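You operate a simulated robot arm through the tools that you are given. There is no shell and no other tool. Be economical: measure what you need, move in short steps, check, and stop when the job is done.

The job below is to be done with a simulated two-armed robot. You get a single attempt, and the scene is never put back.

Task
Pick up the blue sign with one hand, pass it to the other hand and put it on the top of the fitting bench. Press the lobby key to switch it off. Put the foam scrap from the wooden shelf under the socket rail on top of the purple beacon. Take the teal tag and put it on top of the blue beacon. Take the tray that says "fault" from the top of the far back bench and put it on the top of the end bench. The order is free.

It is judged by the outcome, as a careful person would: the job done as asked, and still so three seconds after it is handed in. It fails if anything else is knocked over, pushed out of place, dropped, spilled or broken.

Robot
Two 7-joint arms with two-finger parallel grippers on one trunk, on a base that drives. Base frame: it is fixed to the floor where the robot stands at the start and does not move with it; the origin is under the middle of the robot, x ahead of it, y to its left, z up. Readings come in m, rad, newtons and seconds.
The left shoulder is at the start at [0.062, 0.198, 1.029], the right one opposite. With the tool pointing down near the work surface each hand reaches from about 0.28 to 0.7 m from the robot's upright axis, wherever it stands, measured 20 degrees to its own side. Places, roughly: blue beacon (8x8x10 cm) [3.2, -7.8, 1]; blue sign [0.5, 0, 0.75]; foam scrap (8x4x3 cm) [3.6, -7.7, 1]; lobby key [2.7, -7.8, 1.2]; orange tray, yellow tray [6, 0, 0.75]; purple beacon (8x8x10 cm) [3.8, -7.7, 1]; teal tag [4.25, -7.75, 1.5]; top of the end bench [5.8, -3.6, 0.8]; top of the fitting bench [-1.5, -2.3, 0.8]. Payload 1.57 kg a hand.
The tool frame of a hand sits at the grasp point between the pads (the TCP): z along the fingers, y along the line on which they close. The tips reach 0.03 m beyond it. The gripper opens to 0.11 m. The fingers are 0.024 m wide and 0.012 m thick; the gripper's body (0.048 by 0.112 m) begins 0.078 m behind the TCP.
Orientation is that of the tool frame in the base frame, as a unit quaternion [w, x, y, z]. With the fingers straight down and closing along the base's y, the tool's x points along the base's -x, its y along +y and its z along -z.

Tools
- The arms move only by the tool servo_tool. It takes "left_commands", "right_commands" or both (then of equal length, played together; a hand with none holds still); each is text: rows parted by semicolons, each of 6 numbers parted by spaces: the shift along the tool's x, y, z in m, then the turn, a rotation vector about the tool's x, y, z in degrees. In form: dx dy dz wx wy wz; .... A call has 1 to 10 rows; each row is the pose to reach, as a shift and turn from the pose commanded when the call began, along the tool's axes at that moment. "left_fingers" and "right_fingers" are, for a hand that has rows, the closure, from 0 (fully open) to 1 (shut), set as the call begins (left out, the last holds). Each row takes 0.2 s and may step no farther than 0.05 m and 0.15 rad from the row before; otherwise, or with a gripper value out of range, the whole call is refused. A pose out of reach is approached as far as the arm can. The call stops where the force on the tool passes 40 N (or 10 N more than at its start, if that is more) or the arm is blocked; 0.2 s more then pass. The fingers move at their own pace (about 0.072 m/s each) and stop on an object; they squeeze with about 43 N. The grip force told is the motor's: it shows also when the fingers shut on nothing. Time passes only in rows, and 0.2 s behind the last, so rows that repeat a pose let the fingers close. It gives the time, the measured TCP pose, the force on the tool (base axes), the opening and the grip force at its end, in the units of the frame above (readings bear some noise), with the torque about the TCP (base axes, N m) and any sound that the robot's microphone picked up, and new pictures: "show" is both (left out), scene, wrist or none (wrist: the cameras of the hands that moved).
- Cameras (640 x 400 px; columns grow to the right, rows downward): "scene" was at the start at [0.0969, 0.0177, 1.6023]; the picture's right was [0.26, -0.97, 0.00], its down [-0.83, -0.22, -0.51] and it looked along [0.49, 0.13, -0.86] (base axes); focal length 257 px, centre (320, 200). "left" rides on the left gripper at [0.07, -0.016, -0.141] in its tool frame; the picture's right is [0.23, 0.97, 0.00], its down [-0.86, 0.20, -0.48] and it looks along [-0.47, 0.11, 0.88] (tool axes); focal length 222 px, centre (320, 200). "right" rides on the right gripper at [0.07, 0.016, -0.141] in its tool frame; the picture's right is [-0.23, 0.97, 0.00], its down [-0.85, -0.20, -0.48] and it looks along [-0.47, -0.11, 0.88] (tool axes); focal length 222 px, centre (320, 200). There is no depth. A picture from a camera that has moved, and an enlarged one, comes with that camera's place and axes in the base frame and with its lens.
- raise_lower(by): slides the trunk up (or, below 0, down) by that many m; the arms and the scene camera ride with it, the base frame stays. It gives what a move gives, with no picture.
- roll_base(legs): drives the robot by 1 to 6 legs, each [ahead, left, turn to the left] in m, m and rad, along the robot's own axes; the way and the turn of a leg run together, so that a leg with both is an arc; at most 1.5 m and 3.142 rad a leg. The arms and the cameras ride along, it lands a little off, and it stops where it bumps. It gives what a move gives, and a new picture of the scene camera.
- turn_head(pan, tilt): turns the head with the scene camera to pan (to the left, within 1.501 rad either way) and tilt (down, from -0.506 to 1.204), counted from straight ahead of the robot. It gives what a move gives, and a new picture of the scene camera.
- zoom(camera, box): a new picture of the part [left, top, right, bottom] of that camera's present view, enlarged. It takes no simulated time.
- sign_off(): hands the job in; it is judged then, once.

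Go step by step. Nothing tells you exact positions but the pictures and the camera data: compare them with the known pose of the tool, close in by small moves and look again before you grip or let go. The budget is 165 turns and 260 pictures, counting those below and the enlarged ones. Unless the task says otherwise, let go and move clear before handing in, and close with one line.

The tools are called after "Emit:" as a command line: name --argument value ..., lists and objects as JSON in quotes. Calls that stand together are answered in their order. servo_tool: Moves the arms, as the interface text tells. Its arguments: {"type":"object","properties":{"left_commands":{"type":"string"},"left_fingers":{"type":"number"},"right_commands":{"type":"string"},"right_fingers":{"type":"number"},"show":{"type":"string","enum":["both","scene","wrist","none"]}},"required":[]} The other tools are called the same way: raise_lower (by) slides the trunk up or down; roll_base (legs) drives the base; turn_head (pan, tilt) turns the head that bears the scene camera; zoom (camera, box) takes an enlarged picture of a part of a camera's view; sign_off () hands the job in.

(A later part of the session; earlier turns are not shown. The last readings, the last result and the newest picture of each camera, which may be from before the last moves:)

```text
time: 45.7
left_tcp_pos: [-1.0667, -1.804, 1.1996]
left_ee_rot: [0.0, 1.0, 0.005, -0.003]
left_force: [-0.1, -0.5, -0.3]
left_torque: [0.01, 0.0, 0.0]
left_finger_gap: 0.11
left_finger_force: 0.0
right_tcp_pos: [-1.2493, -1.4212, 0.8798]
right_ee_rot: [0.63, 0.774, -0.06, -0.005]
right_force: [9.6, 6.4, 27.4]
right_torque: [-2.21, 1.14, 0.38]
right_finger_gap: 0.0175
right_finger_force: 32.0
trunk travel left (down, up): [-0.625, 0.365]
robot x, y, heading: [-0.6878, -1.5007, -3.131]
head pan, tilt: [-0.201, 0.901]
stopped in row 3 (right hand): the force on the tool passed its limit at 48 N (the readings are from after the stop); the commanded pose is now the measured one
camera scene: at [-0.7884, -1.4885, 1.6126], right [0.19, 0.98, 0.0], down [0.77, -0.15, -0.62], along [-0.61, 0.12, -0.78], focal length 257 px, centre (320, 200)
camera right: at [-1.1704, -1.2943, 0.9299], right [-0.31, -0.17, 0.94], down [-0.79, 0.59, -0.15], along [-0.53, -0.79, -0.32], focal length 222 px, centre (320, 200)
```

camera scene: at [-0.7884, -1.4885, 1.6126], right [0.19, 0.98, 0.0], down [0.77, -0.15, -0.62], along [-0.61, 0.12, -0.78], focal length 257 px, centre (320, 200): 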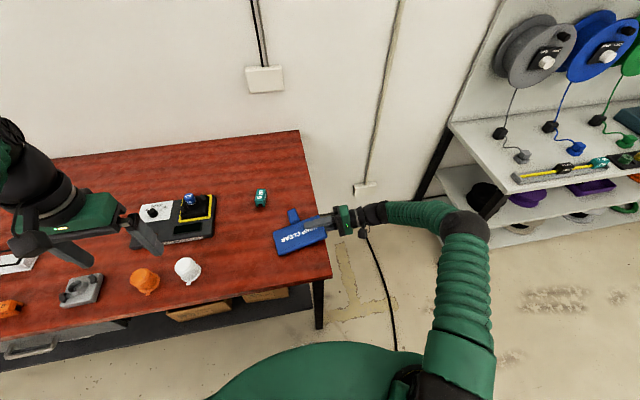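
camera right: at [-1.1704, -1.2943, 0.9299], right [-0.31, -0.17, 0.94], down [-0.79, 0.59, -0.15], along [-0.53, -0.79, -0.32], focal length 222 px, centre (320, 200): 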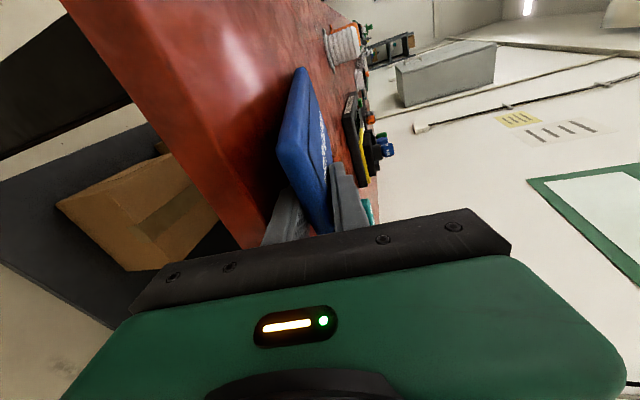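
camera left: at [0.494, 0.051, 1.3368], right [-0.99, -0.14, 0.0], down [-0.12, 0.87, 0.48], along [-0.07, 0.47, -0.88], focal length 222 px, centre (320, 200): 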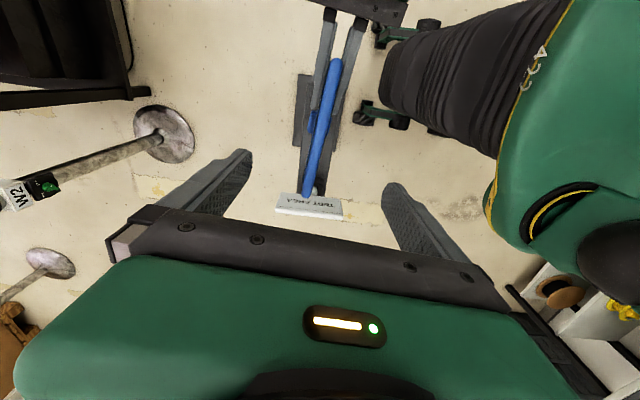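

The far edge touches the bench. I'll level the sign a bit to reduce the flop, then check.

Emit:
servo_tool --right_commands "0 0.004 -0.001 0 0 0; 0 0 0 -4 0 0; -0.0005 -0.006 0.0015 -8 0 0; -0.0005 -0.006 0.0015 -8 0 0"

```text
time: 46.7
left_tcp_pos: [-1.0672, -1.8049, 1.1991]
left_ee_rot: [0.001, 1.0, 0.005, -0.003]
left_force: [-0.6, 0.6, 0.1]
left_torque: [0.03, 0.02, -0.02]
left_finger_gap: 0.1103
left_finger_force: 0.1
right_tcp_pos: [-1.2505, -1.4201, 0.8732]
right_ee_rot: [0.681, 0.73, -0.062, -0.01]
right_force: [1.2, 3.2, 32.6]
right_torque: [-1.12, 1.22, -0.12]
right_finger_gap: 0.0149
right_finger_force: 30.9
trunk travel left (down, up): [-0.625, 0.365]
robot x, y, heading: [-0.6861, -1.502, -3.131]
head pan, tilt: [-0.201, 0.901]
camera scene: at [-0.7884, -1.4899, 1.6126], right [0.19, 0.98, 0.0], down [0.77, -0.15, -0.62], along [-0.61, 0.12, -0.78], focal length 257 px, centre (320, 200)
camera right: at [-1.1688, -1.2884, 0.9047], right [-0.3, -0.04, 0.95], down [-0.79, 0.58, -0.22], along [-0.54, -0.82, -0.2], focal length 222 px, centre (320, 200)
```

scene: 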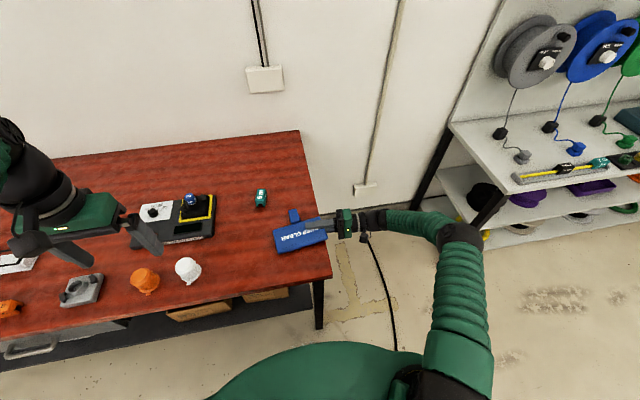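
right: 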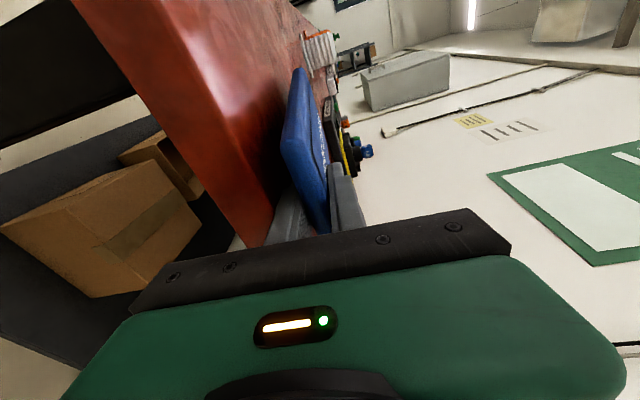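

The sign is nearly flat and pressing lightly. I'll ease up 5 mm and open the fingers partway.

Emit:
servo_tool --right_commands "0 0.005 0 0 0 0; 0 0.005 0 0 0 0; 0 0.005 0 0 0 0" --right_fingers 0.72

```text
time: 47.5
left_tcp_pos: [-1.0693, -1.8045, 1.1984]
left_ee_rot: [0.001, 1.0, 0.004, -0.002]
left_force: [0.6, -0.6, -0.4]
left_torque: [0.03, -0.01, -0.01]
left_finger_gap: 0.1097
left_finger_force: 0.1
right_tcp_pos: [-1.2512, -1.421, 0.8754]
right_ee_rot: [0.679, 0.731, -0.064, -0.007]
right_force: [7.6, 6.6, 16.4]
right_torque: [0.38, -0.03, -0.1]
right_finger_gap: 0.018
right_finger_force: 0.0
trunk travel left (down, up): [-0.625, 0.365]
robot x, y, heading: [-0.6885, -1.504, -3.129]
head pan, tilt: [-0.201, 0.901]
camera scene: at [-0.7905, -1.4882, 1.612], right [0.19, 0.98, 0.0], down [0.77, -0.15, -0.62], along [-0.61, 0.12, -0.78], focal length 257 px, centre (320, 200)
camera right: at [-1.1695, -1.2889, 0.9072], right [-0.3, -0.05, 0.95], down [-0.79, 0.58, -0.22], along [-0.54, -0.82, -0.21], focal length 222 px, centre (320, 200)
```

scene: 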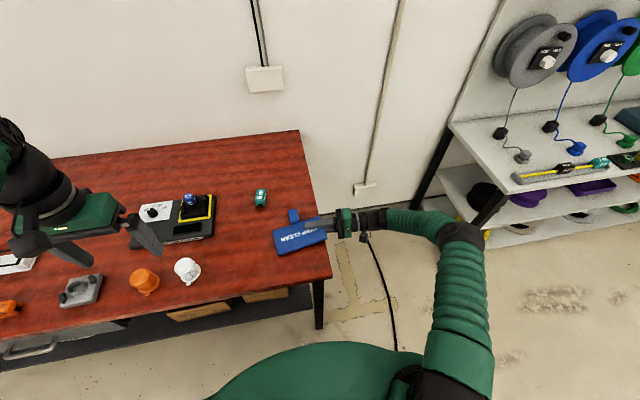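
right: 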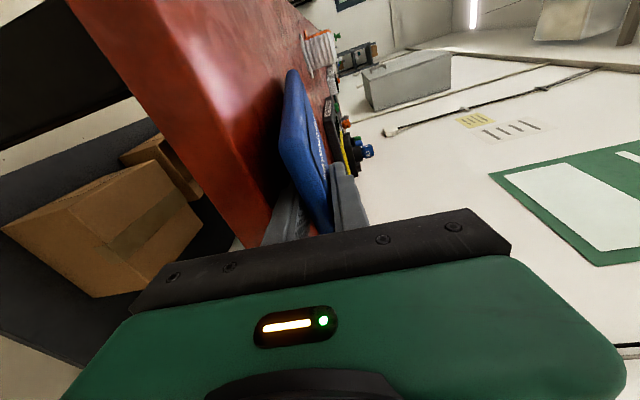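

The lower finger is resting on the bench. I'll raise 8 mm so the fingers can open, then look.

Emit:
servo_tool --right_commands "0 0.004 0 0 0 0; 0 0.008 0 0 0 0; 0 0.008 0 0 0 0; 0 0.008 0 0 0 0" --right_fingers 0.68

```text
time: 48.5
left_tcp_pos: [-1.0698, -1.8048, 1.1977]
left_ee_rot: [0.001, 1.0, 0.006, -0.001]
left_force: [-0.4, -0.3, -0.5]
left_torque: [0.0, 0.02, -0.02]
left_finger_gap: 0.1098
left_finger_force: 0.1
right_tcp_pos: [-1.2541, -1.4219, 0.8814]
right_ee_rot: [0.678, 0.732, -0.064, -0.008]
right_force: [3.3, 1.9, 5.3]
right_torque: [0.15, -0.02, -0.05]
right_finger_gap: 0.031
right_finger_force: 0.0
trunk travel left (down, up): [-0.625, 0.365]
robot x, y, heading: [-0.6872, -1.5056, -3.133]
head pan, tilt: [-0.201, 0.901]
camera scene: at [-0.7941, -1.4898, 1.6118], right [0.19, 0.98, 0.0], down [0.77, -0.15, -0.62], along [-0.61, 0.12, -0.78], focal length 257 px, centre (320, 200)
camera right: at [-1.1714, -1.2905, 0.9142], right [-0.31, -0.05, 0.95], down [-0.79, 0.58, -0.23], along [-0.54, -0.82, -0.21], focal length 222 px, centre (320, 200)
```

scene: 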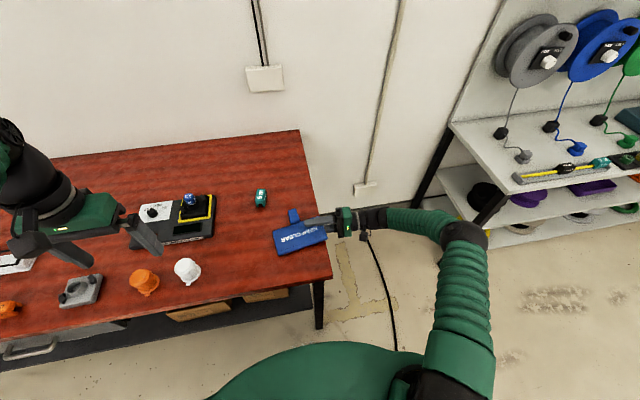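
right: 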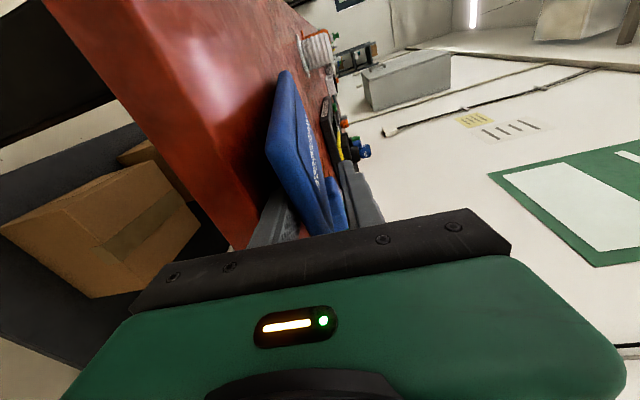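

The sign lies loose on the lower finger and the bench. I'll pull the hand out backwards slowly.

Emit:
servo_tool --right_commands "0 0 -0.015 0 0 0; 0 0 -0.03 0 0 0; 0 0 -0.045 0 0 0; 0 0 -0.06 0 0 0; 0 0 -0.075 0 0 0; 0 0 -0.09 0 0 0"

```text
time: 49.9
left_tcp_pos: [-1.0708, -1.8044, 1.1982]
left_ee_rot: [0.001, 1.0, 0.005, -0.001]
left_force: [-0.1, 0.3, 0.8]
left_torque: [0.02, 0.0, 0.02]
left_finger_gap: 0.1101
left_finger_force: 0.1
right_tcp_pos: [-1.2452, -1.3345, 0.8887]
right_ee_rot: [0.679, 0.732, -0.064, -0.007]
right_force: [1.0, -0.6, -1.0]
right_torque: [0.02, 0.01, -0.02]
right_finger_gap: 0.0356
right_finger_force: 0.4
trunk travel left (down, up): [-0.625, 0.365]
robot x, y, heading: [-0.6904, -1.5075, -3.128]
head pan, tilt: [-0.201, 0.901]
camera scene: at [-0.7958, -1.4893, 1.6117], right [0.19, 0.98, 0.0], down [0.77, -0.15, -0.62], along [-0.61, 0.12, -0.79], focal length 257 px, centre (320, 200)
camera right: at [-1.1641, -1.2026, 0.9207], right [-0.31, -0.04, 0.95], down [-0.79, 0.58, -0.23], along [-0.54, -0.82, -0.21], focal length 222 px, centre (320, 200)
```

scene: 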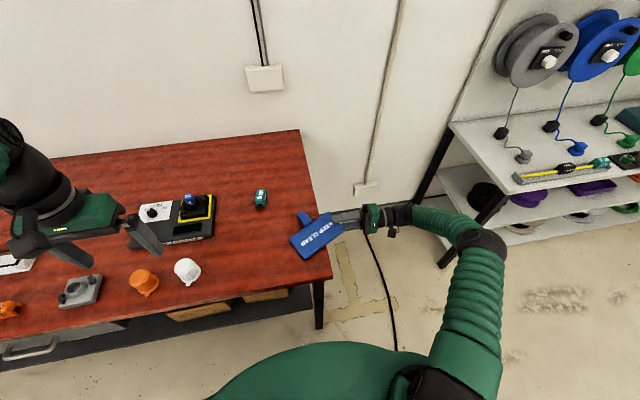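
right: 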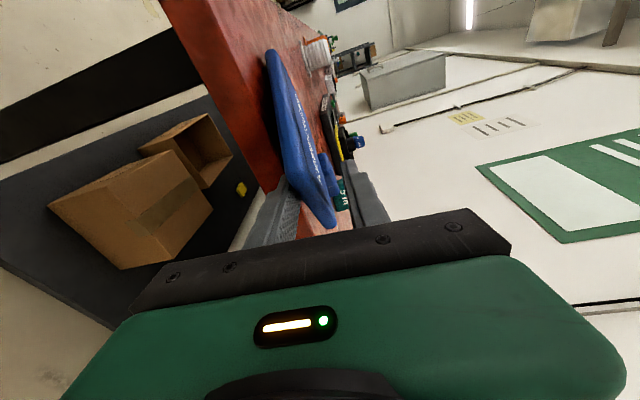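

The sign slid with the hand and overhangs the end. I'll grip it again and carry it back in.

Emit:
servo_tool --right_commands "0 0 0.01 0 0 0; 0 0 0.02 0 0 0; 0 0 0.02 0 0 0; 0 0 0.02 0 0 0; 0 0 0.02 0 0 0" --right_fingers 1

```text
time: 51.1
left_tcp_pos: [-1.0705, -1.8044, 1.1969]
left_ee_rot: [0.001, 1.0, 0.004, 0.0]
left_force: [0.7, -0.6, -0.1]
left_torque: [-0.01, 0.0, 0.03]
left_finger_gap: 0.1102
left_finger_force: 0.1
right_tcp_pos: [-1.2491, -1.3528, 0.8871]
right_ee_rot: [0.679, 0.731, -0.062, -0.007]
right_force: [0.2, -0.2, -2.4]
right_torque: [0.16, -0.04, 0.0]
right_finger_gap: 0.0137
right_finger_force: 30.7
trunk travel left (down, up): [-0.625, 0.365]
robot x, y, heading: [-0.6853, -1.505, -3.133]
head pan, tilt: [-0.201, 0.901]
camera scene: at [-0.7962, -1.4898, 1.6116], right [0.19, 0.98, 0.0], down [0.77, -0.15, -0.62], along [-0.61, 0.12, -0.79], focal length 257 px, centre (320, 200)
camera right: at [-1.1675, -1.2222, 0.9192], right [-0.31, -0.05, 0.95], down [-0.78, 0.58, -0.23], along [-0.54, -0.82, -0.21], focal length 222 px, centre (320, 200)
```

scene: 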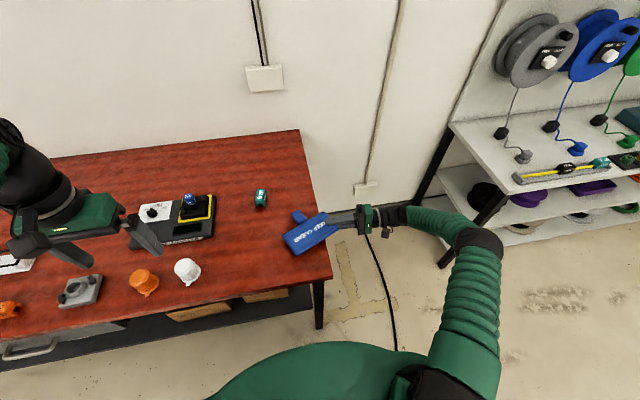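
right: 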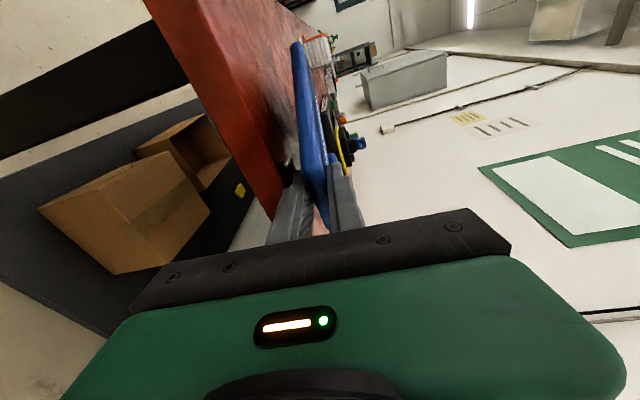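

I have the sign again. I'll carry it further onto the bench; this time the left hand will hold it down while the right withdraws.

Emit:
servo_tool --right_commands "0.001 0.02 -0.001 0 0 0; -0.012 0.025 0.037 0 0 0; -0.025 0.029 0.075 0 0 0; -0.038 0.032 0.113 0 0 0; -0.038 0.032 0.113 0 0 0" --left_commands "0 0 0 0 0 0; 0 0 0 0 0 0; 0 0 0 0 0 0; 0 0 0 0 0 0; 0 0 0 0 0 0" --left_fingers 1 --show "scene"

```text
time: 52.3
left_tcp_pos: [-1.0709, -1.805, 1.1969]
left_ee_rot: [0.0, 1.0, 0.005, -0.001]
left_force: [0.4, -0.7, -1.4]
left_torque: [-0.04, -0.03, -0.02]
left_finger_gap: 0.0
left_finger_force: 21.6
right_tcp_pos: [-1.2984, -1.468, 0.9078]
right_ee_rot: [0.679, 0.731, -0.064, -0.008]
right_force: [0.2, 0.0, -1.6]
right_torque: [0.16, -0.02, -0.04]
right_finger_gap: 0.0138
right_finger_force: 30.7
trunk travel left (down, up): [-0.625, 0.365]
robot x, y, heading: [-0.6826, -1.5025, -3.131]
head pan, tilt: [-0.201, 0.901]
camera scene: at [-0.7964, -1.4904, 1.6116], right [0.19, 0.98, 0.0], down [0.77, -0.15, -0.62], along [-0.61, 0.12, -0.79], focal length 257 px, centre (320, 200)
```

scene: 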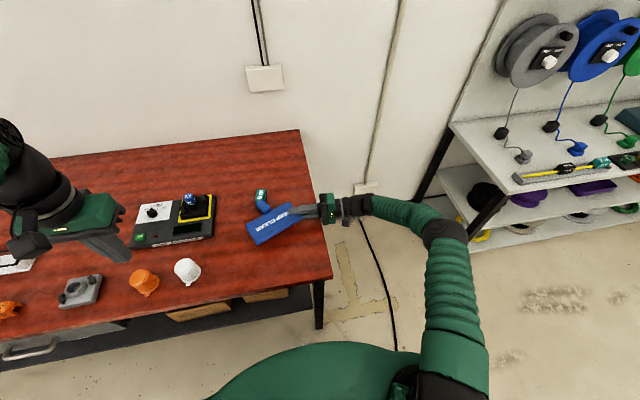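

The gripper body would hit the bench if I stayed level here, so I'll pitch the hand down about 18° first.

Emit:
servo_tool --right_commands "0 0.015 0 6 0 0; 0 0.025 0 12 0 0; 0 0.025 0 18 0 0; 0 0.025 0 18 0 0"

```text
time: 53.3
left_tcp_pos: [-1.0713, -1.8049, 1.197]
left_ee_rot: [0.0, 1.0, 0.004, -0.001]
left_force: [0.5, 0.3, 0.5]
left_torque: [-0.01, 0.03, 0.0]
left_finger_gap: 0.0
left_finger_force: 21.5
right_tcp_pos: [-1.3005, -1.4681, 0.9305]
right_ee_rot: [0.555, 0.829, -0.064, 0.002]
right_force: [0.0, 0.6, -1.7]
right_torque: [0.16, -0.03, 0.0]
right_finger_gap: 0.0137
right_finger_force: 30.0
trunk travel left (down, up): [-0.625, 0.365]
robot x, y, heading: [-0.689, -1.5057, -3.13]
head pan, tilt: [-0.201, 0.901]
camera scene: at [-0.7966, -1.4907, 1.6116], right [0.19, 0.98, 0.0], down [0.77, -0.15, -0.62], along [-0.61, 0.12, -0.79], focal length 257 px, centre (320, 200)
camera right: at [-1.2236, -1.3518, 1.0058], right [-0.33, -0.34, 0.88], down [-0.79, 0.6, -0.07], along [-0.51, -0.72, -0.47], focal length 222 px, centre (320, 200)
```

scene: 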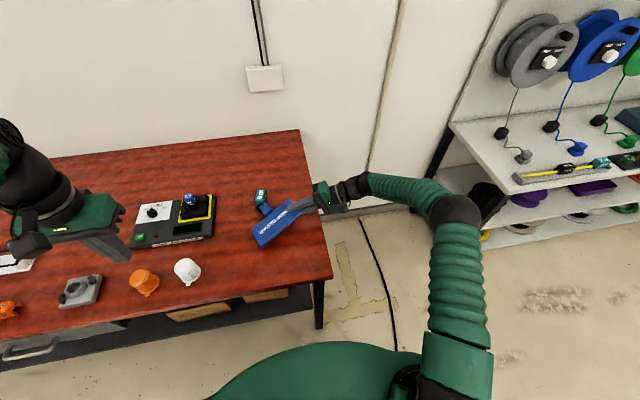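
right: 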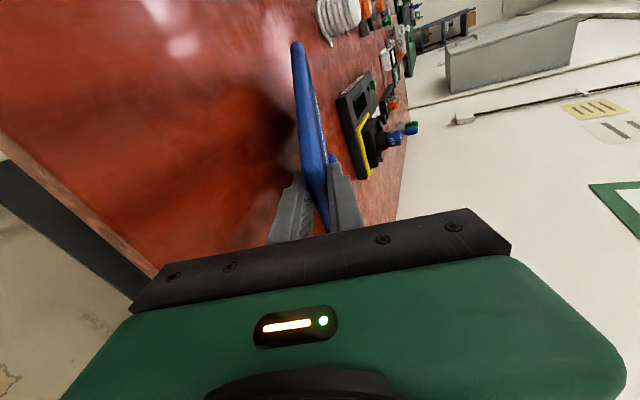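

I'll lower it gently to contact.

Emit:
servo_tool --right_commands "-0.0004 -0.0046 0.0019 0 0 0; -0.0007 -0.0092 0.0038 0 0 0; -0.0011 -0.0138 0.0057 0 0 0; -0.0014 -0.0184 0.0077 0 0 0" --show "wrist"

```text
time: 54.3
left_tcp_pos: [-1.0691, -1.8021, 1.1989]
left_ee_rot: [0.001, 1.0, 0.004, -0.001]
left_force: [-0.6, -0.5, 0.2]
left_torque: [0.02, -0.01, 0.01]
left_finger_gap: 0.0
left_finger_force: 21.4
right_tcp_pos: [-1.299, -1.463, 0.9135]
right_ee_rot: [0.558, 0.828, -0.065, 0.001]
right_force: [1.5, 6.7, 15.3]
right_torque: [-1.55, 0.89, -0.2]
right_finger_gap: 0.0158
right_finger_force: 31.6
trunk travel left (down, up): [-0.625, 0.365]
robot x, y, heading: [-0.6893, -1.5052, -3.13]
head pan, tilt: [-0.201, 0.901]
camera right: at [-1.2222, -1.3471, 0.986], right [-0.33, -0.34, 0.88], down [-0.79, 0.6, -0.07], along [-0.51, -0.72, -0.47], focal length 222 px, centre (320, 200)
```

right: 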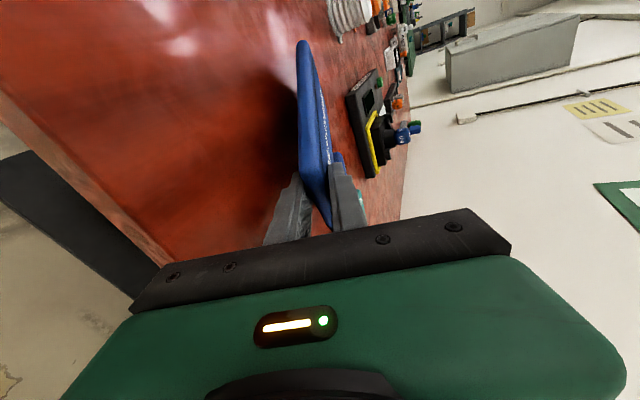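

Contact at z 0.913. I'll bring the closed left hand over the panel's far end.

Emit:
servo_tool --left_commands "-0.024 -0.0275 0.02 0 0 0; -0.049 -0.055 0.04 0 0 0; -0.073 -0.0825 0.065 0 0 0; -0.0975 -0.11 0.09 0 0 0; -0.122 -0.1375 0.115 0 0 0; -0.146 -0.165 0.14 0 0 0; -0.17 -0.192 0.17 0 0 0; -0.19 -0.217 0.2 0 0 0; -0.19 -0.217 0.2 0 0 0"

```text
time: 56.3
left_tcp_pos: [-1.2638, -1.5914, 0.9987]
left_ee_rot: [0.001, 1.0, 0.005, -0.002]
left_force: [-0.4, -0.3, 0.8]
left_torque: [0.02, 0.05, 0.0]
left_finger_gap: 0.0001
left_finger_force: 21.3
right_tcp_pos: [-1.2993, -1.4674, 0.9121]
right_ee_rot: [0.556, 0.829, -0.064, 0.001]
right_force: [1.3, 2.2, 10.6]
right_torque: [-1.27, 0.64, -0.02]
right_finger_gap: 0.0165
right_finger_force: 31.5
trunk travel left (down, up): [-0.625, 0.365]
robot x, y, heading: [-0.689, -1.5057, -3.134]
head pan, tilt: [-0.201, 0.901]
camera scene: at [-0.794, -1.4891, 1.6118], right [0.19, 0.98, 0.0], down [0.77, -0.15, -0.62], along [-0.61, 0.12, -0.78], focal length 257 px, centre (320, 200)
camera left: at [-1.1939, -1.5739, 1.1407], right [0.24, -0.97, 0.0], down [-0.85, -0.21, 0.48], along [-0.47, -0.11, -0.88], focal length 222 px, centre (320, 200)
```

scene: 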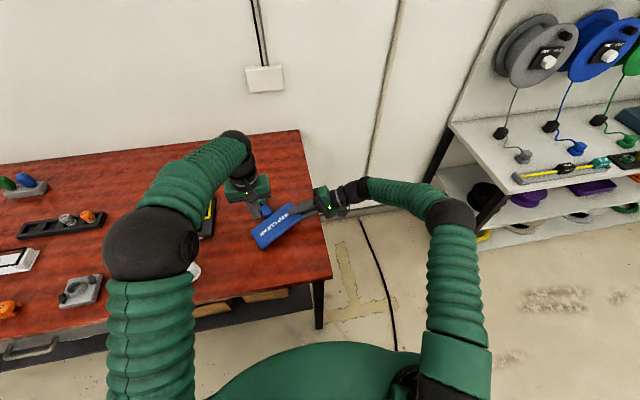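
left: 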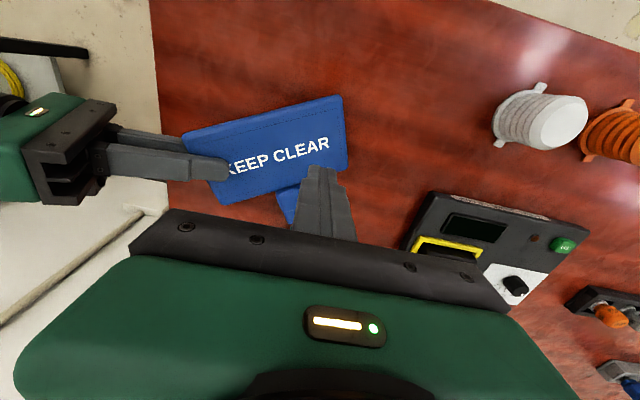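

The left fingertips are above the "CLEAR" end. I'll lower them until they press lightly.

Emit:
servo_tool --left_commands "0 0 0.04 0 0 0; 0 0 0.08 0 0 0; 0 0 0.088 0 0 0; 0 0 0.094 0 0 0; 0 0 0.098 0 0 0" --show "none"

```text
time: 57.3
left_tcp_pos: [-1.2618, -1.5916, 0.9124]
left_ee_rot: [0.0, 1.0, 0.006, -0.007]
left_force: [8.3, -7.1, 32.2]
left_torque: [0.14, -0.59, -0.17]
left_finger_gap: 0.0
left_finger_force: 21.9
right_tcp_pos: [-1.2966, -1.4656, 0.9116]
right_ee_rot: [0.555, 0.83, -0.062, 0.002]
right_force: [-1.2, 0.8, -2.3]
right_torque: [-1.45, 0.99, 0.39]
right_finger_gap: 0.017
right_finger_force: 32.2
trunk travel left (down, up): [-0.625, 0.365]
robot x, y, heading: [-0.6865, -1.4996, -3.13]
head pan, tilt: [-0.201, 0.901]
stopped in row 5 (left hand): the force on the tool passed its limit at 44 N (the readings are from after the stop); the commanded pose is now the measured one
```

The left is pressing the far end. I'll open the right hand partway and withdraw it.

Emit:
servo_tool --right_commands "0 0 0 0 0 0; 0 0 0 0 0 0; 0 0 -0.015 0 0 0; 0 0 -0.03 0 0 0; 0 0 -0.045 0 0 0; 0 0 -0.06 0 0 0; 0 0 -0.08 0 0 0; 0 0 -0.1 0 0 0" --right_fingers 0.6

```text
time: 59.1
left_tcp_pos: [-1.2639, -1.5904, 0.9069]
left_ee_rot: [0.0, 1.0, 0.005, -0.004]
left_force: [-0.5, -0.6, -0.6]
left_torque: [0.01, -0.01, 0.01]
left_finger_gap: 0.0002
left_finger_force: 21.5
right_tcp_pos: [-1.2926, -1.3717, 0.9458]
right_ee_rot: [0.555, 0.83, -0.064, 0.002]
right_force: [0.0, 0.0, 0.2]
right_torque: [0.01, -0.01, 0.01]
right_finger_gap: 0.0441
right_finger_force: 0.0
trunk travel left (down, up): [-0.625, 0.365]
robot x, y, heading: [-0.6896, -1.503, -3.128]
head pan, tilt: [-0.201, 0.901]
camera scene: at [-0.7969, -1.4885, 1.6116], right [0.19, 0.98, 0.0], down [0.77, -0.15, -0.62], along [-0.61, 0.12, -0.79], focal length 257 px, centre (320, 200)
camera right: at [-1.2155, -1.2551, 1.0216], right [-0.33, -0.34, 0.88], down [-0.79, 0.6, -0.06], along [-0.51, -0.72, -0.47], focal length 222 px, centre (320, 200)
```

scene: 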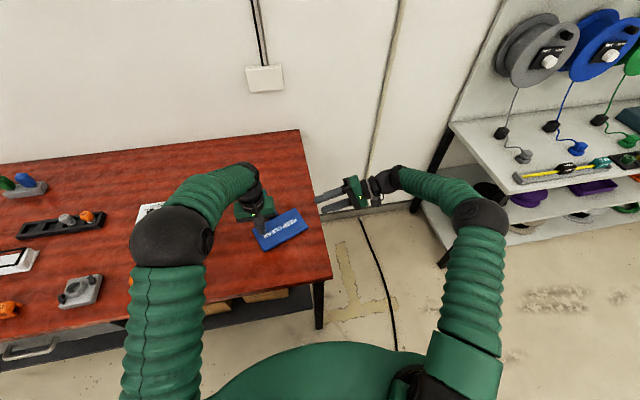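
right: 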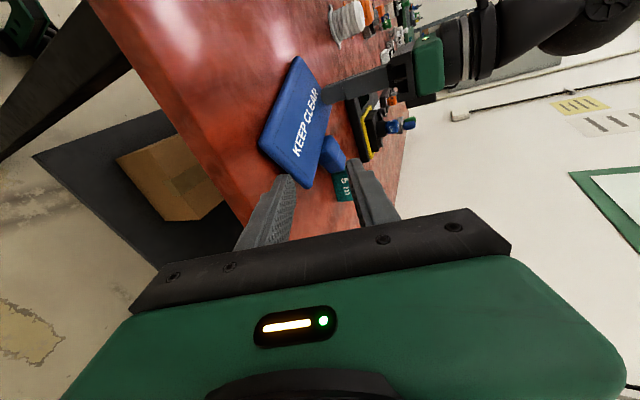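

The sign lies flat on the fitting bench. I'll raise both hands clear.

Emit:
servo_tool --left_commands "0 0 -0.04 0 0 0; 0 0 -0.08 0 0 0; 0 0 -0.12 0 0 0; 0 0 -0.16 0 0 0; 0.04 0 -0.2 0 0 0; 0.08 0.03 -0.22 0 0 0; 0.12 0.06 -0.24 0 0 0; 0.16 0.09 -0.26 0 0 0" --right_commands "0.003 0.035 -0.014 0 0 0; 0.006 0.07 -0.028 0 0 0; 0.009 0.105 -0.043 0 0 0; 0.011 0.138 -0.057 0 0 0; 0.04 0.138 -0.057 0 0 8.5; 0.08 0.138 -0.057 0 0 17; 0.12 0.138 -0.057 0 0 25.5; 0.16 0.138 -0.057 0 0 34" --show "scene"

```text
refused: row 5 steps farther than a row can; nothing moved
```

Emit:
servo_tool --left_commands "0 0 -0.04 0 0 0; 0 0 -0.08 0 0 0; 0 0 -0.12 0 0 0; 0 0 -0.16 0 0 0; 0.03 0 -0.19 0 0 0; 0.06 0.02 -0.21 0 0 0; 0.09 0.05 -0.22 0 0 0; 0.13 0.07 -0.23 0 0 0" --right_commands "0.003 0.035 -0.014 0 0 0; 0.006 0.07 -0.028 0 0 0; 0.009 0.105 -0.043 0 0 0; 0.011 0.138 -0.057 0 0 0; 0.04 0.138 -0.057 0 0 8.5; 0.08 0.138 -0.057 0 0 17; 0.12 0.138 -0.057 0 0 25.5; 0.16 0.138 -0.057 0 0 34" --show "scene"

```text
time: 60.9
left_tcp_pos: [-1.1266, -1.6613, 1.1394]
left_ee_rot: [-0.001, 1.0, 0.004, -0.006]
left_force: [0.4, 0.5, -0.1]
left_torque: [0.01, 0.04, -0.01]
left_finger_gap: 0.0001
left_finger_force: 21.6
right_tcp_pos: [-1.1438, -1.39, 1.1083]
right_ee_rot: [0.53, 0.775, -0.305, 0.163]
right_force: [0.1, 0.1, 0.0]
right_torque: [0.01, -0.01, -0.01]
right_finger_gap: 0.0435
right_finger_force: 0.0
trunk travel left (down, up): [-0.625, 0.365]
robot x, y, heading: [-0.6901, -1.5048, -3.128]
head pan, tilt: [-0.201, 0.901]
camera scene: at [-0.7892, -1.493, 1.6122], right [0.19, 0.98, 0.0], down [0.77, -0.15, -0.62], along [-0.61, 0.12, -0.78], focal length 257 px, centre (320, 200)
```

scene: 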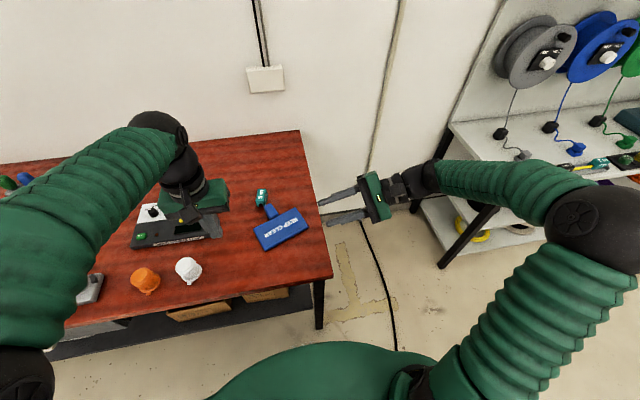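

The sign is placed. I'll check that the stem isn't pushing the green item.

Emit:
zoom --camera "scene" --box '[220, 160, 340, 270]'

```text
3.64 times, centred on (280, 215) of scene
camera zoom: at [-0.7892, -1.493, 1.6122], right [0.19, 0.98, 0.0], down [0.77, -0.15, -0.62], along [-0.61, 0.12, -0.78], focal length 933 px, centre (466, 146)
```

zoom: 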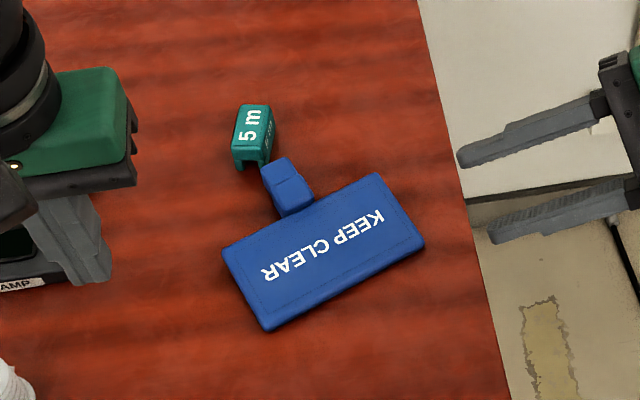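

Gap looks tiny but the green item hasn't moved. Now I'll bring the right hand back to pointing down, for driving.

Emit:
servo_tool --right_commands "0 0 -0.01 6.6 -2 -3.8; 0 0 -0.02 13.2 -4 -7.6; 0 0 -0.03 19.7 -6.1 -11.3; 0 0 -0.04 26.3 -8.1 -15.1; 0 0 -0.05 32.9 -10.1 -18.9; 0 0 -0.06 39.5 -12.1 -22.7; 0 0 -0.06 46.1 -14.1 -26.5; 0 0 -0.06 52.6 -16.2 -30.2; 0 0 -0.06 59.2 -18.2 -34; 0 0 -0.06 65.8 -20.2 -37.8" --right_fingers 0 --show "none"

Emit:
roll_base --legs '[[-0.5, 0, 0], [0, 0, 1.57]]'

Emit:
turn_head --pan 0 --tilt 0.3

```text
time: 63.1
left_tcp_pos: [-1.1298, -1.6611, 1.1363]
left_ee_rot: [-0.001, 1.0, 0.005, -0.004]
left_force: [-0.6, 0.1, -0.1]
left_torque: [0.01, 0.02, 0.0]
left_finger_gap: 0.0
left_finger_force: 20.9
right_tcp_pos: [-1.1409, -1.3351, 1.1314]
right_ee_rot: [-0.002, 1.0, 0.002, 0.0]
right_force: [0.4, -0.2, 0.4]
right_torque: [-0.02, 0.0, 0.01]
right_finger_gap: 0.1097
right_finger_force: 0.1
trunk travel left (down, up): [-0.625, 0.365]
robot x, y, heading: [-0.6881, -1.504, -3.129]
head pan, tilt: [-0.201, 0.901]
```

```text
time: 69.8
left_tcp_pos: [-0.0565, -1.9596, 1.1364]
left_ee_rot: [0.002, 0.732, 0.681, -0.003]
left_force: [-0.7, 0.5, 0.2]
left_torque: [-0.02, -0.01, 0.03]
left_finger_gap: 0.0
left_finger_force: 21.2
right_tcp_pos: [-0.3821, -1.9441, 1.1304]
right_ee_rot: [-0.001, 0.734, 0.679, 0.0]
right_force: [0.3, -0.4, 0.9]
right_torque: [-0.04, 0.02, -0.01]
right_finger_gap: 0.1098
right_finger_force: 0.0
trunk travel left (down, up): [-0.625, 0.365]
robot x, y, heading: [-0.1752, -1.508, -1.644]
head pan, tilt: [-0.201, 0.901]
camera scene: at [-0.2001, -1.6117, 1.6117], right [-0.96, 0.27, 0.0], down [0.21, 0.76, -0.62], along [-0.17, -0.6, -0.78], focal length 257 px, centre (320, 200)
```

scene: 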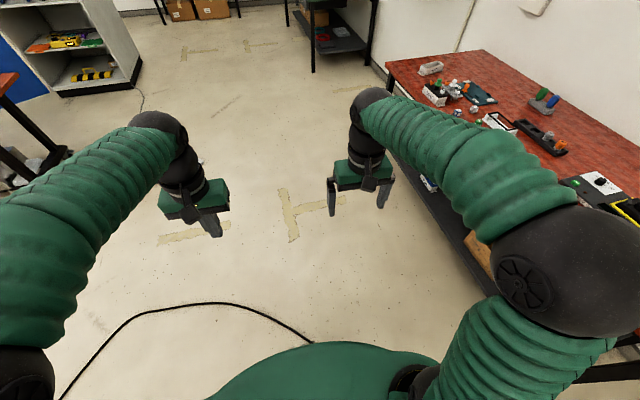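

```text
time: 70.8
left_tcp_pos: [-0.0567, -1.958, 1.1391]
left_ee_rot: [0.003, 0.732, 0.681, -0.002]
left_force: [0.2, 0.4, -0.8]
left_torque: [0.03, 0.06, 0.0]
left_finger_gap: 0.0
left_finger_force: 21.4
right_tcp_pos: [-0.3824, -1.9423, 1.1314]
right_ee_rot: [-0.001, 0.734, 0.679, -0.001]
right_force: [0.0, 0.2, 0.3]
right_torque: [0.02, -0.01, -0.01]
right_finger_gap: 0.1096
right_finger_force: 0.1
trunk travel left (down, up): [-0.625, 0.365]
robot x, y, heading: [-0.1738, -1.5044, -1.639]
head pan, tilt: [0.0, 0.3]
camera scene: at [-0.1862, -1.6321, 1.6639], right [-1.0, 0.07, 0.0], down [0.02, 0.3, -0.95], along [-0.07, -0.95, -0.3], focal length 257 px, centre (320, 200)
```

scene: 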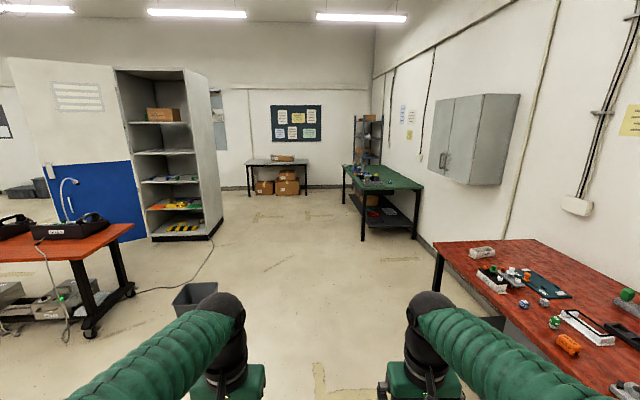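

The aisle ahead is clear, and past the grey cabinet (y about −5.8) there's a way to the left. I'll drive down the aisle and turn left.

Emit:
roll_base --legs '[[0, 0, 0.104], [1.5, 0, 0], [1.5, 0, 0], [1.5, 0, 0], [0.4, 0, 0], [0, 0, 1.2]]'

```text
time: 97.6
left_tcp_pos: [0.2134, -6.3922, 1.1372]
left_ee_rot: [0.005, 0.204, 0.979, -0.001]
left_force: [0.1, 0.2, -0.1]
left_torque: [0.01, 0.0, 0.0]
left_finger_gap: 0.0003
left_finger_force: 21.3
right_tcp_pos: [0.0898, -6.6928, 1.1311]
right_ee_rot: [-0.001, 0.207, 0.978, 0.0]
right_force: [0.5, -0.8, -0.9]
right_torque: [0.03, 0.01, 0.03]
right_finger_gap: 0.1101
right_finger_force: 0.1
trunk travel left (down, up): [-0.625, 0.365]
robot x, y, heading: [-0.2534, -6.354, -0.41]
head pan, tilt: [0.0, 0.3]
camera scene: at [-0.139, -6.4051, 1.664], right [-0.4, -0.92, 0.0], down [-0.27, 0.12, -0.95], along [0.87, -0.38, -0.3], focal length 257 px, centre (320, 200)
```

scene: 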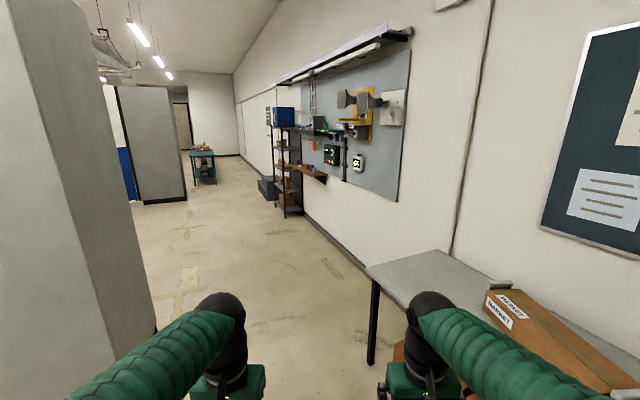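

The wall panel with the devices is ahead on the right. I'll drive to stand in front of it, about 1.3 m off.

Emit:
roll_base --legs '[[0, 0, 0.33], [1.5, 0, 0], [1.5, 0, 0], [0.4, 0, 0], [0, 0, -1.49]]'

Emit:
turn_head --pan 0 --tilt 0.15

```text
time: 118.5
left_tcp_pos: [3.1897, -7.0728, 1.1367]
left_ee_rot: [0.003, 0.715, 0.699, -0.004]
left_force: [1.3, -0.1, -0.4]
left_torque: [0.03, 0.03, -0.03]
left_finger_gap: 0.0001
left_finger_force: 21.0
right_tcp_pos: [2.865, -7.0729, 1.1318]
right_ee_rot: [0.0, 0.717, 0.697, 0.0]
right_force: [-0.5, 0.4, -0.5]
right_torque: [-0.03, 0.01, -0.01]
right_finger_gap: 0.1101
right_finger_force: 0.2
trunk travel left (down, up): [-0.625, 0.365]
robot x, y, heading: [3.0459, -6.6263, -1.59]
head pan, tilt: [0.0, 0.3]
camera scene: at [3.0449, -6.7548, 1.664], right [-1.0, 0.02, 0.0], down [0.01, 0.3, -0.95], along [-0.02, -0.95, -0.3], focal length 257 px, centre (320, 200)
```

scene: 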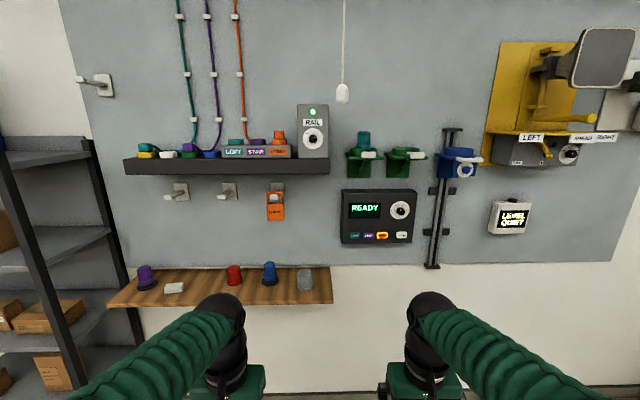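

```text
time: 119.2
left_tcp_pos: [3.1882, -7.0719, 1.1386]
left_ee_rot: [0.003, 0.715, 0.699, -0.003]
left_force: [-0.7, 0.0, -0.3]
left_torque: [-0.02, -0.05, 0.0]
left_finger_gap: 0.0
left_finger_force: 21.1
right_tcp_pos: [2.8635, -7.0731, 1.1324]
right_ee_rot: [0.0, 0.718, 0.696, -0.002]
right_force: [0.3, -0.5, -0.4]
right_torque: [0.0, -0.04, 0.03]
right_finger_gap: 0.11
right_finger_force: 0.0
trunk travel left (down, up): [-0.625, 0.365]
robot x, y, heading: [3.051, -6.6297, -1.593]
head pan, tilt: [0.0, 0.15]
camera scene: at [3.0446, -6.7542, 1.6779], right [-1.0, 0.02, 0.0], down [0.0, 0.15, -0.99], along [-0.02, -0.99, -0.15], focal length 257 px, centre (320, 200)
```

scene: 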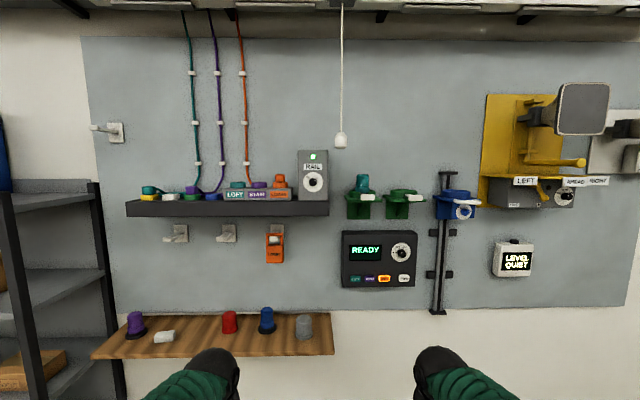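

I see the panel: the wooden shelf with beacons and the foam, a socket rail, and a key panel. I'll enlarge the key panel and the shelf, and look left for the teal tag.

Emit:
zoom --camera "scene" --box '[330, 150, 430, 300]'

Emit:
zoom --camera "scene" --box '[80, 140, 340, 370]'

Emit:
turn_head --pan 0.8 --tilt 0.2

```text
2.67 times, centred on (380, 225) of scene
camera zoom: at [3.0446, -6.7542, 1.6779], right [-1.0, 0.02, 0.0], down [0.0, 0.15, -0.99], along [-0.02, -0.99, -0.15], focal length 684 px, centre (160, 133)
```

zoom: 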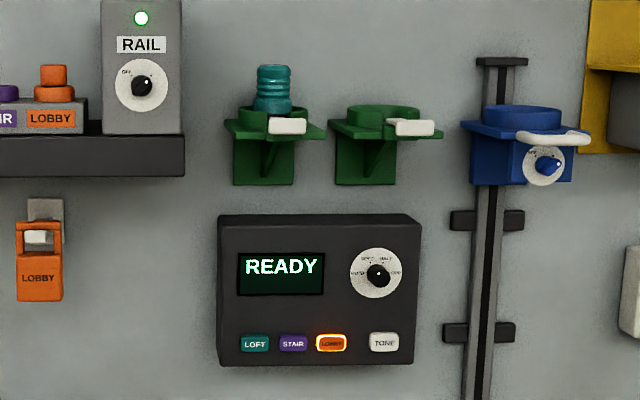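

```text
1.74 times, centred on (210, 255) of scene
camera zoom: at [3.0446, -6.7542, 1.6779], right [-1.0, 0.02, 0.0], down [0.0, 0.15, -0.99], along [-0.02, -0.99, -0.15], focal length 446 px, centre (511, 104)
```

zoom: 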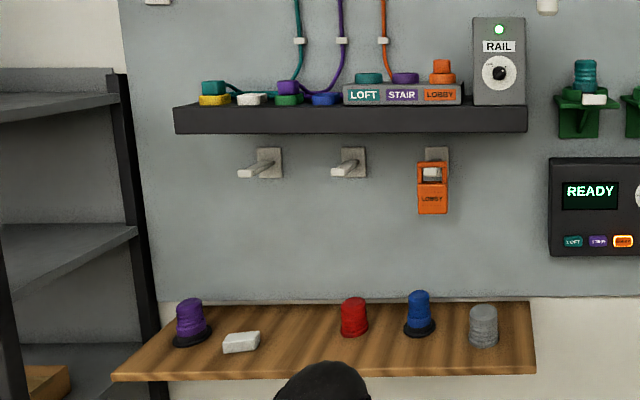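

```text
time: 120.3
left_tcp_pos: [3.1893, -7.0722, 1.1382]
left_ee_rot: [0.003, 0.715, 0.699, -0.004]
left_force: [-1.0, -0.4, 0.7]
left_torque: [-0.02, -0.02, -0.04]
left_finger_gap: 0.0
left_finger_force: 21.4
right_tcp_pos: [2.8653, -7.0739, 1.132]
right_ee_rot: [0.0, 0.718, 0.696, -0.001]
right_force: [0.3, 0.6, 0.1]
right_torque: [0.0, 0.02, 0.02]
right_finger_gap: 0.11
right_finger_force: 0.1
trunk travel left (down, up): [-0.625, 0.365]
robot x, y, heading: [3.0508, -6.6252, -1.593]
head pan, tilt: [0.799, 0.201]
camera scene: at [3.112, -6.728, 1.6733], right [-0.71, -0.7, 0.0], down [-0.14, 0.14, -0.98], along [0.69, -0.7, -0.2], focal length 257 px, centre (320, 200)
```

scene: 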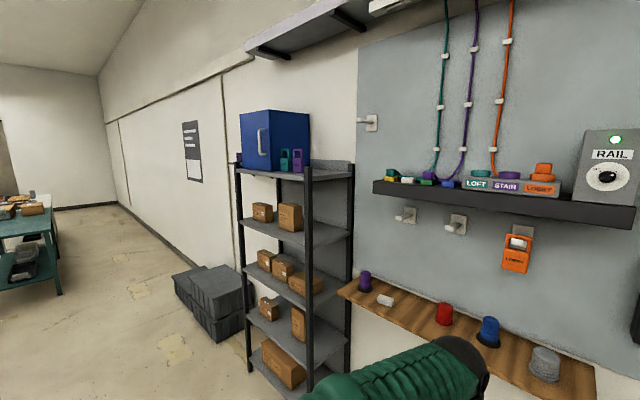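

The teal tag stands on top of the grey shelf, next to a purple one. I'll enlarge it.

Emit:
zoom --camera "scene" --box '[230, 100, 370, 190]'

Emit:
zoom --camera "scene" --box '[330, 250, 600, 400]'

```text
4.44 times, centred on (300, 145) of scene
camera zoom: at [3.112, -6.728, 1.6733], right [-0.71, -0.7, 0.0], down [-0.14, 0.14, -0.98], along [0.69, -0.7, -0.2], focal length 1140 px, centre (409, 444)
```

zoom: 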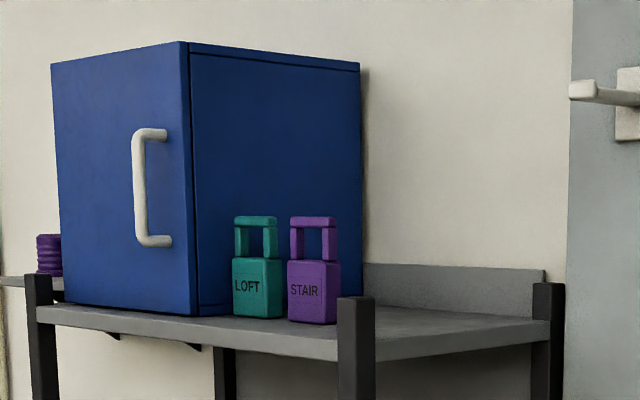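

```text
2.37 times, centred on (465, 325) of scene
camera zoom: at [3.112, -6.728, 1.6733], right [-0.71, -0.7, 0.0], down [-0.14, 0.14, -0.98], along [0.69, -0.7, -0.2], focal length 608 px, centre (-24, -96)
```

zoom: 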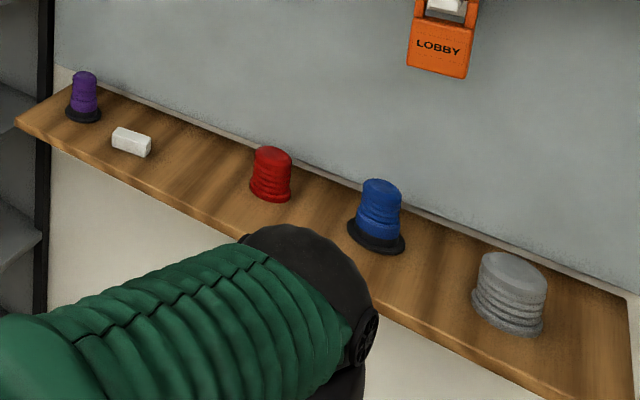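

The lit LOBBY key is on the READY console at roughly (2.76, −7.74, 1.2). I'll point the right hand forward with fingers shut and tuck the left hand back.

Emit:
servo_tool --right_commands "0 0 0 0 -8.5 0; 0 0 0 0 -17 0; 0 0 0 0 -25.5 0; 0 0 0 0 -34 0; 0 0 0 0 -42.5 0; 0 0 0 0 -51 0; 0 0 0 0 -59.5 0; 0 0 0 0 -68 0; 0 0 0 0 -76.5 0; 0 0 0 0 -85 0" --right_fingers 1 --left_commands "0.012 0.005 -0.01 0 0 0; 0.024 0.01 -0.02 0 0 0; 0.036 0.015 -0.03 0 0 0; 0.048 0.02 -0.04 0 0 0; 0.06 0.025 -0.05 0 0 0; 0.072 0.03 -0.06 0 0 0; 0.084 0.035 -0.07 0 0 0; 0.096 0.04 -0.08 0 0 0; 0.108 0.045 -0.09 0 0 0; 0.12 0.05 -0.1 0 0 0" --show "none"

Emit:
turn_head --pan -0.2 --tilt 0.5

Emit:
roll_base --legs '[[0, 0, 0.022], [0.4, -0.1, 0]]'

```text
time: 122.5
left_tcp_pos: [3.2406, -6.9538, 1.2377]
left_ee_rot: [0.003, 0.715, 0.699, -0.003]
left_force: [-0.5, -0.1, -0.5]
left_torque: [0.02, -0.01, 0.05]
left_finger_gap: 0.0
left_finger_force: 21.0
right_tcp_pos: [2.888, -7.1631, 1.1619]
right_ee_rot: [0.468, 0.53, 0.513, -0.486]
right_force: [-0.1, -0.1, 0.9]
right_torque: [0.0, 0.0, -0.01]
right_finger_gap: 0.0002
right_finger_force: 21.8
right hand out of reach, approached as far as the arm can: row 6, 7, 8, 9, 10
trunk travel left (down, up): [-0.625, 0.365]
robot x, y, heading: [3.0515, -6.6289, -1.593]
head pan, tilt: [0.799, 0.201]
```

```text
time: 123.8
left_tcp_pos: [3.2419, -6.9536, 1.2368]
left_ee_rot: [0.003, 0.716, 0.699, -0.005]
left_force: [0.1, -0.5, -1.0]
left_torque: [0.01, -0.01, -0.01]
left_finger_gap: 0.0
left_finger_force: 21.0
right_tcp_pos: [2.8907, -7.1609, 1.1636]
right_ee_rot: [0.469, 0.529, 0.514, -0.485]
right_force: [-0.4, -0.2, 0.7]
right_torque: [-0.01, -0.04, -0.02]
right_finger_gap: 0.0
right_finger_force: 21.1
trunk travel left (down, up): [-0.625, 0.365]
robot x, y, heading: [3.048, -6.6267, -1.596]
head pan, tilt: [-0.201, 0.499]
camera scene: at [3.027, -6.7491, 1.6457], right [-0.98, 0.22, 0.0], down [0.11, 0.47, -0.88], along [-0.19, -0.86, -0.48], focal length 257 px, centre (320, 200)
```

scene: 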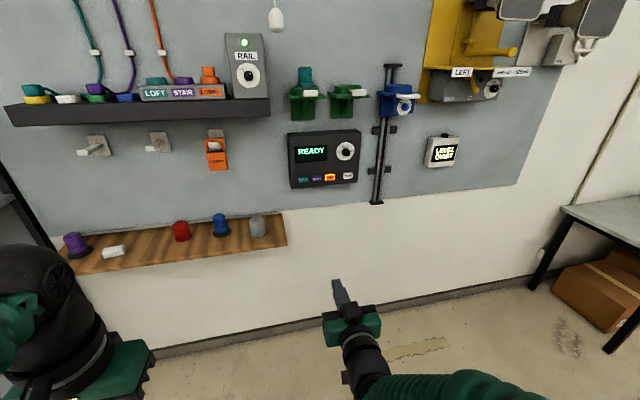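

```text
time: 126.6
left_tcp_pos: [3.147, -7.3413, 1.2378]
left_ee_rot: [0.003, 0.708, 0.706, -0.005]
left_force: [0.4, 0.6, -0.3]
left_torque: [0.0, 0.0, 0.0]
left_finger_gap: 0.0
left_finger_force: 21.0
right_tcp_pos: [2.7998, -7.5556, 1.1651]
right_ee_rot: [0.475, 0.523, 0.52, -0.481]
right_force: [0.4, 0.4, -0.2]
right_torque: [0.03, -0.02, -0.03]
right_finger_gap: 0.0
right_finger_force: 22.1
trunk travel left (down, up): [-0.625, 0.365]
robot x, y, heading: [2.9461, -7.0193, -1.574]
head pan, tilt: [-0.201, 0.499]
camera scene: at [2.9294, -7.141, 1.6458], right [-0.98, 0.2, 0.0], down [0.1, 0.47, -0.88], along [-0.18, -0.86, -0.48], focal length 257 px, centre (320, 200)
```

scene: 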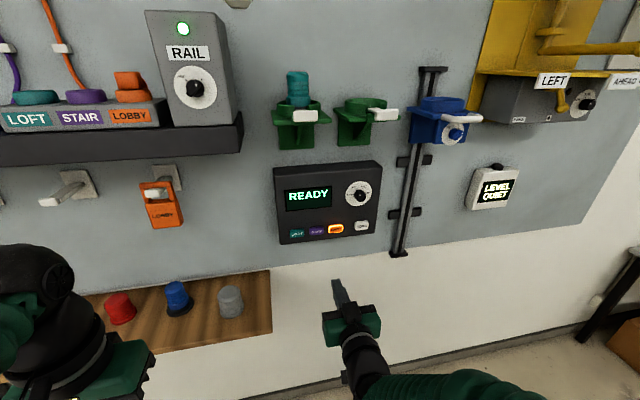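

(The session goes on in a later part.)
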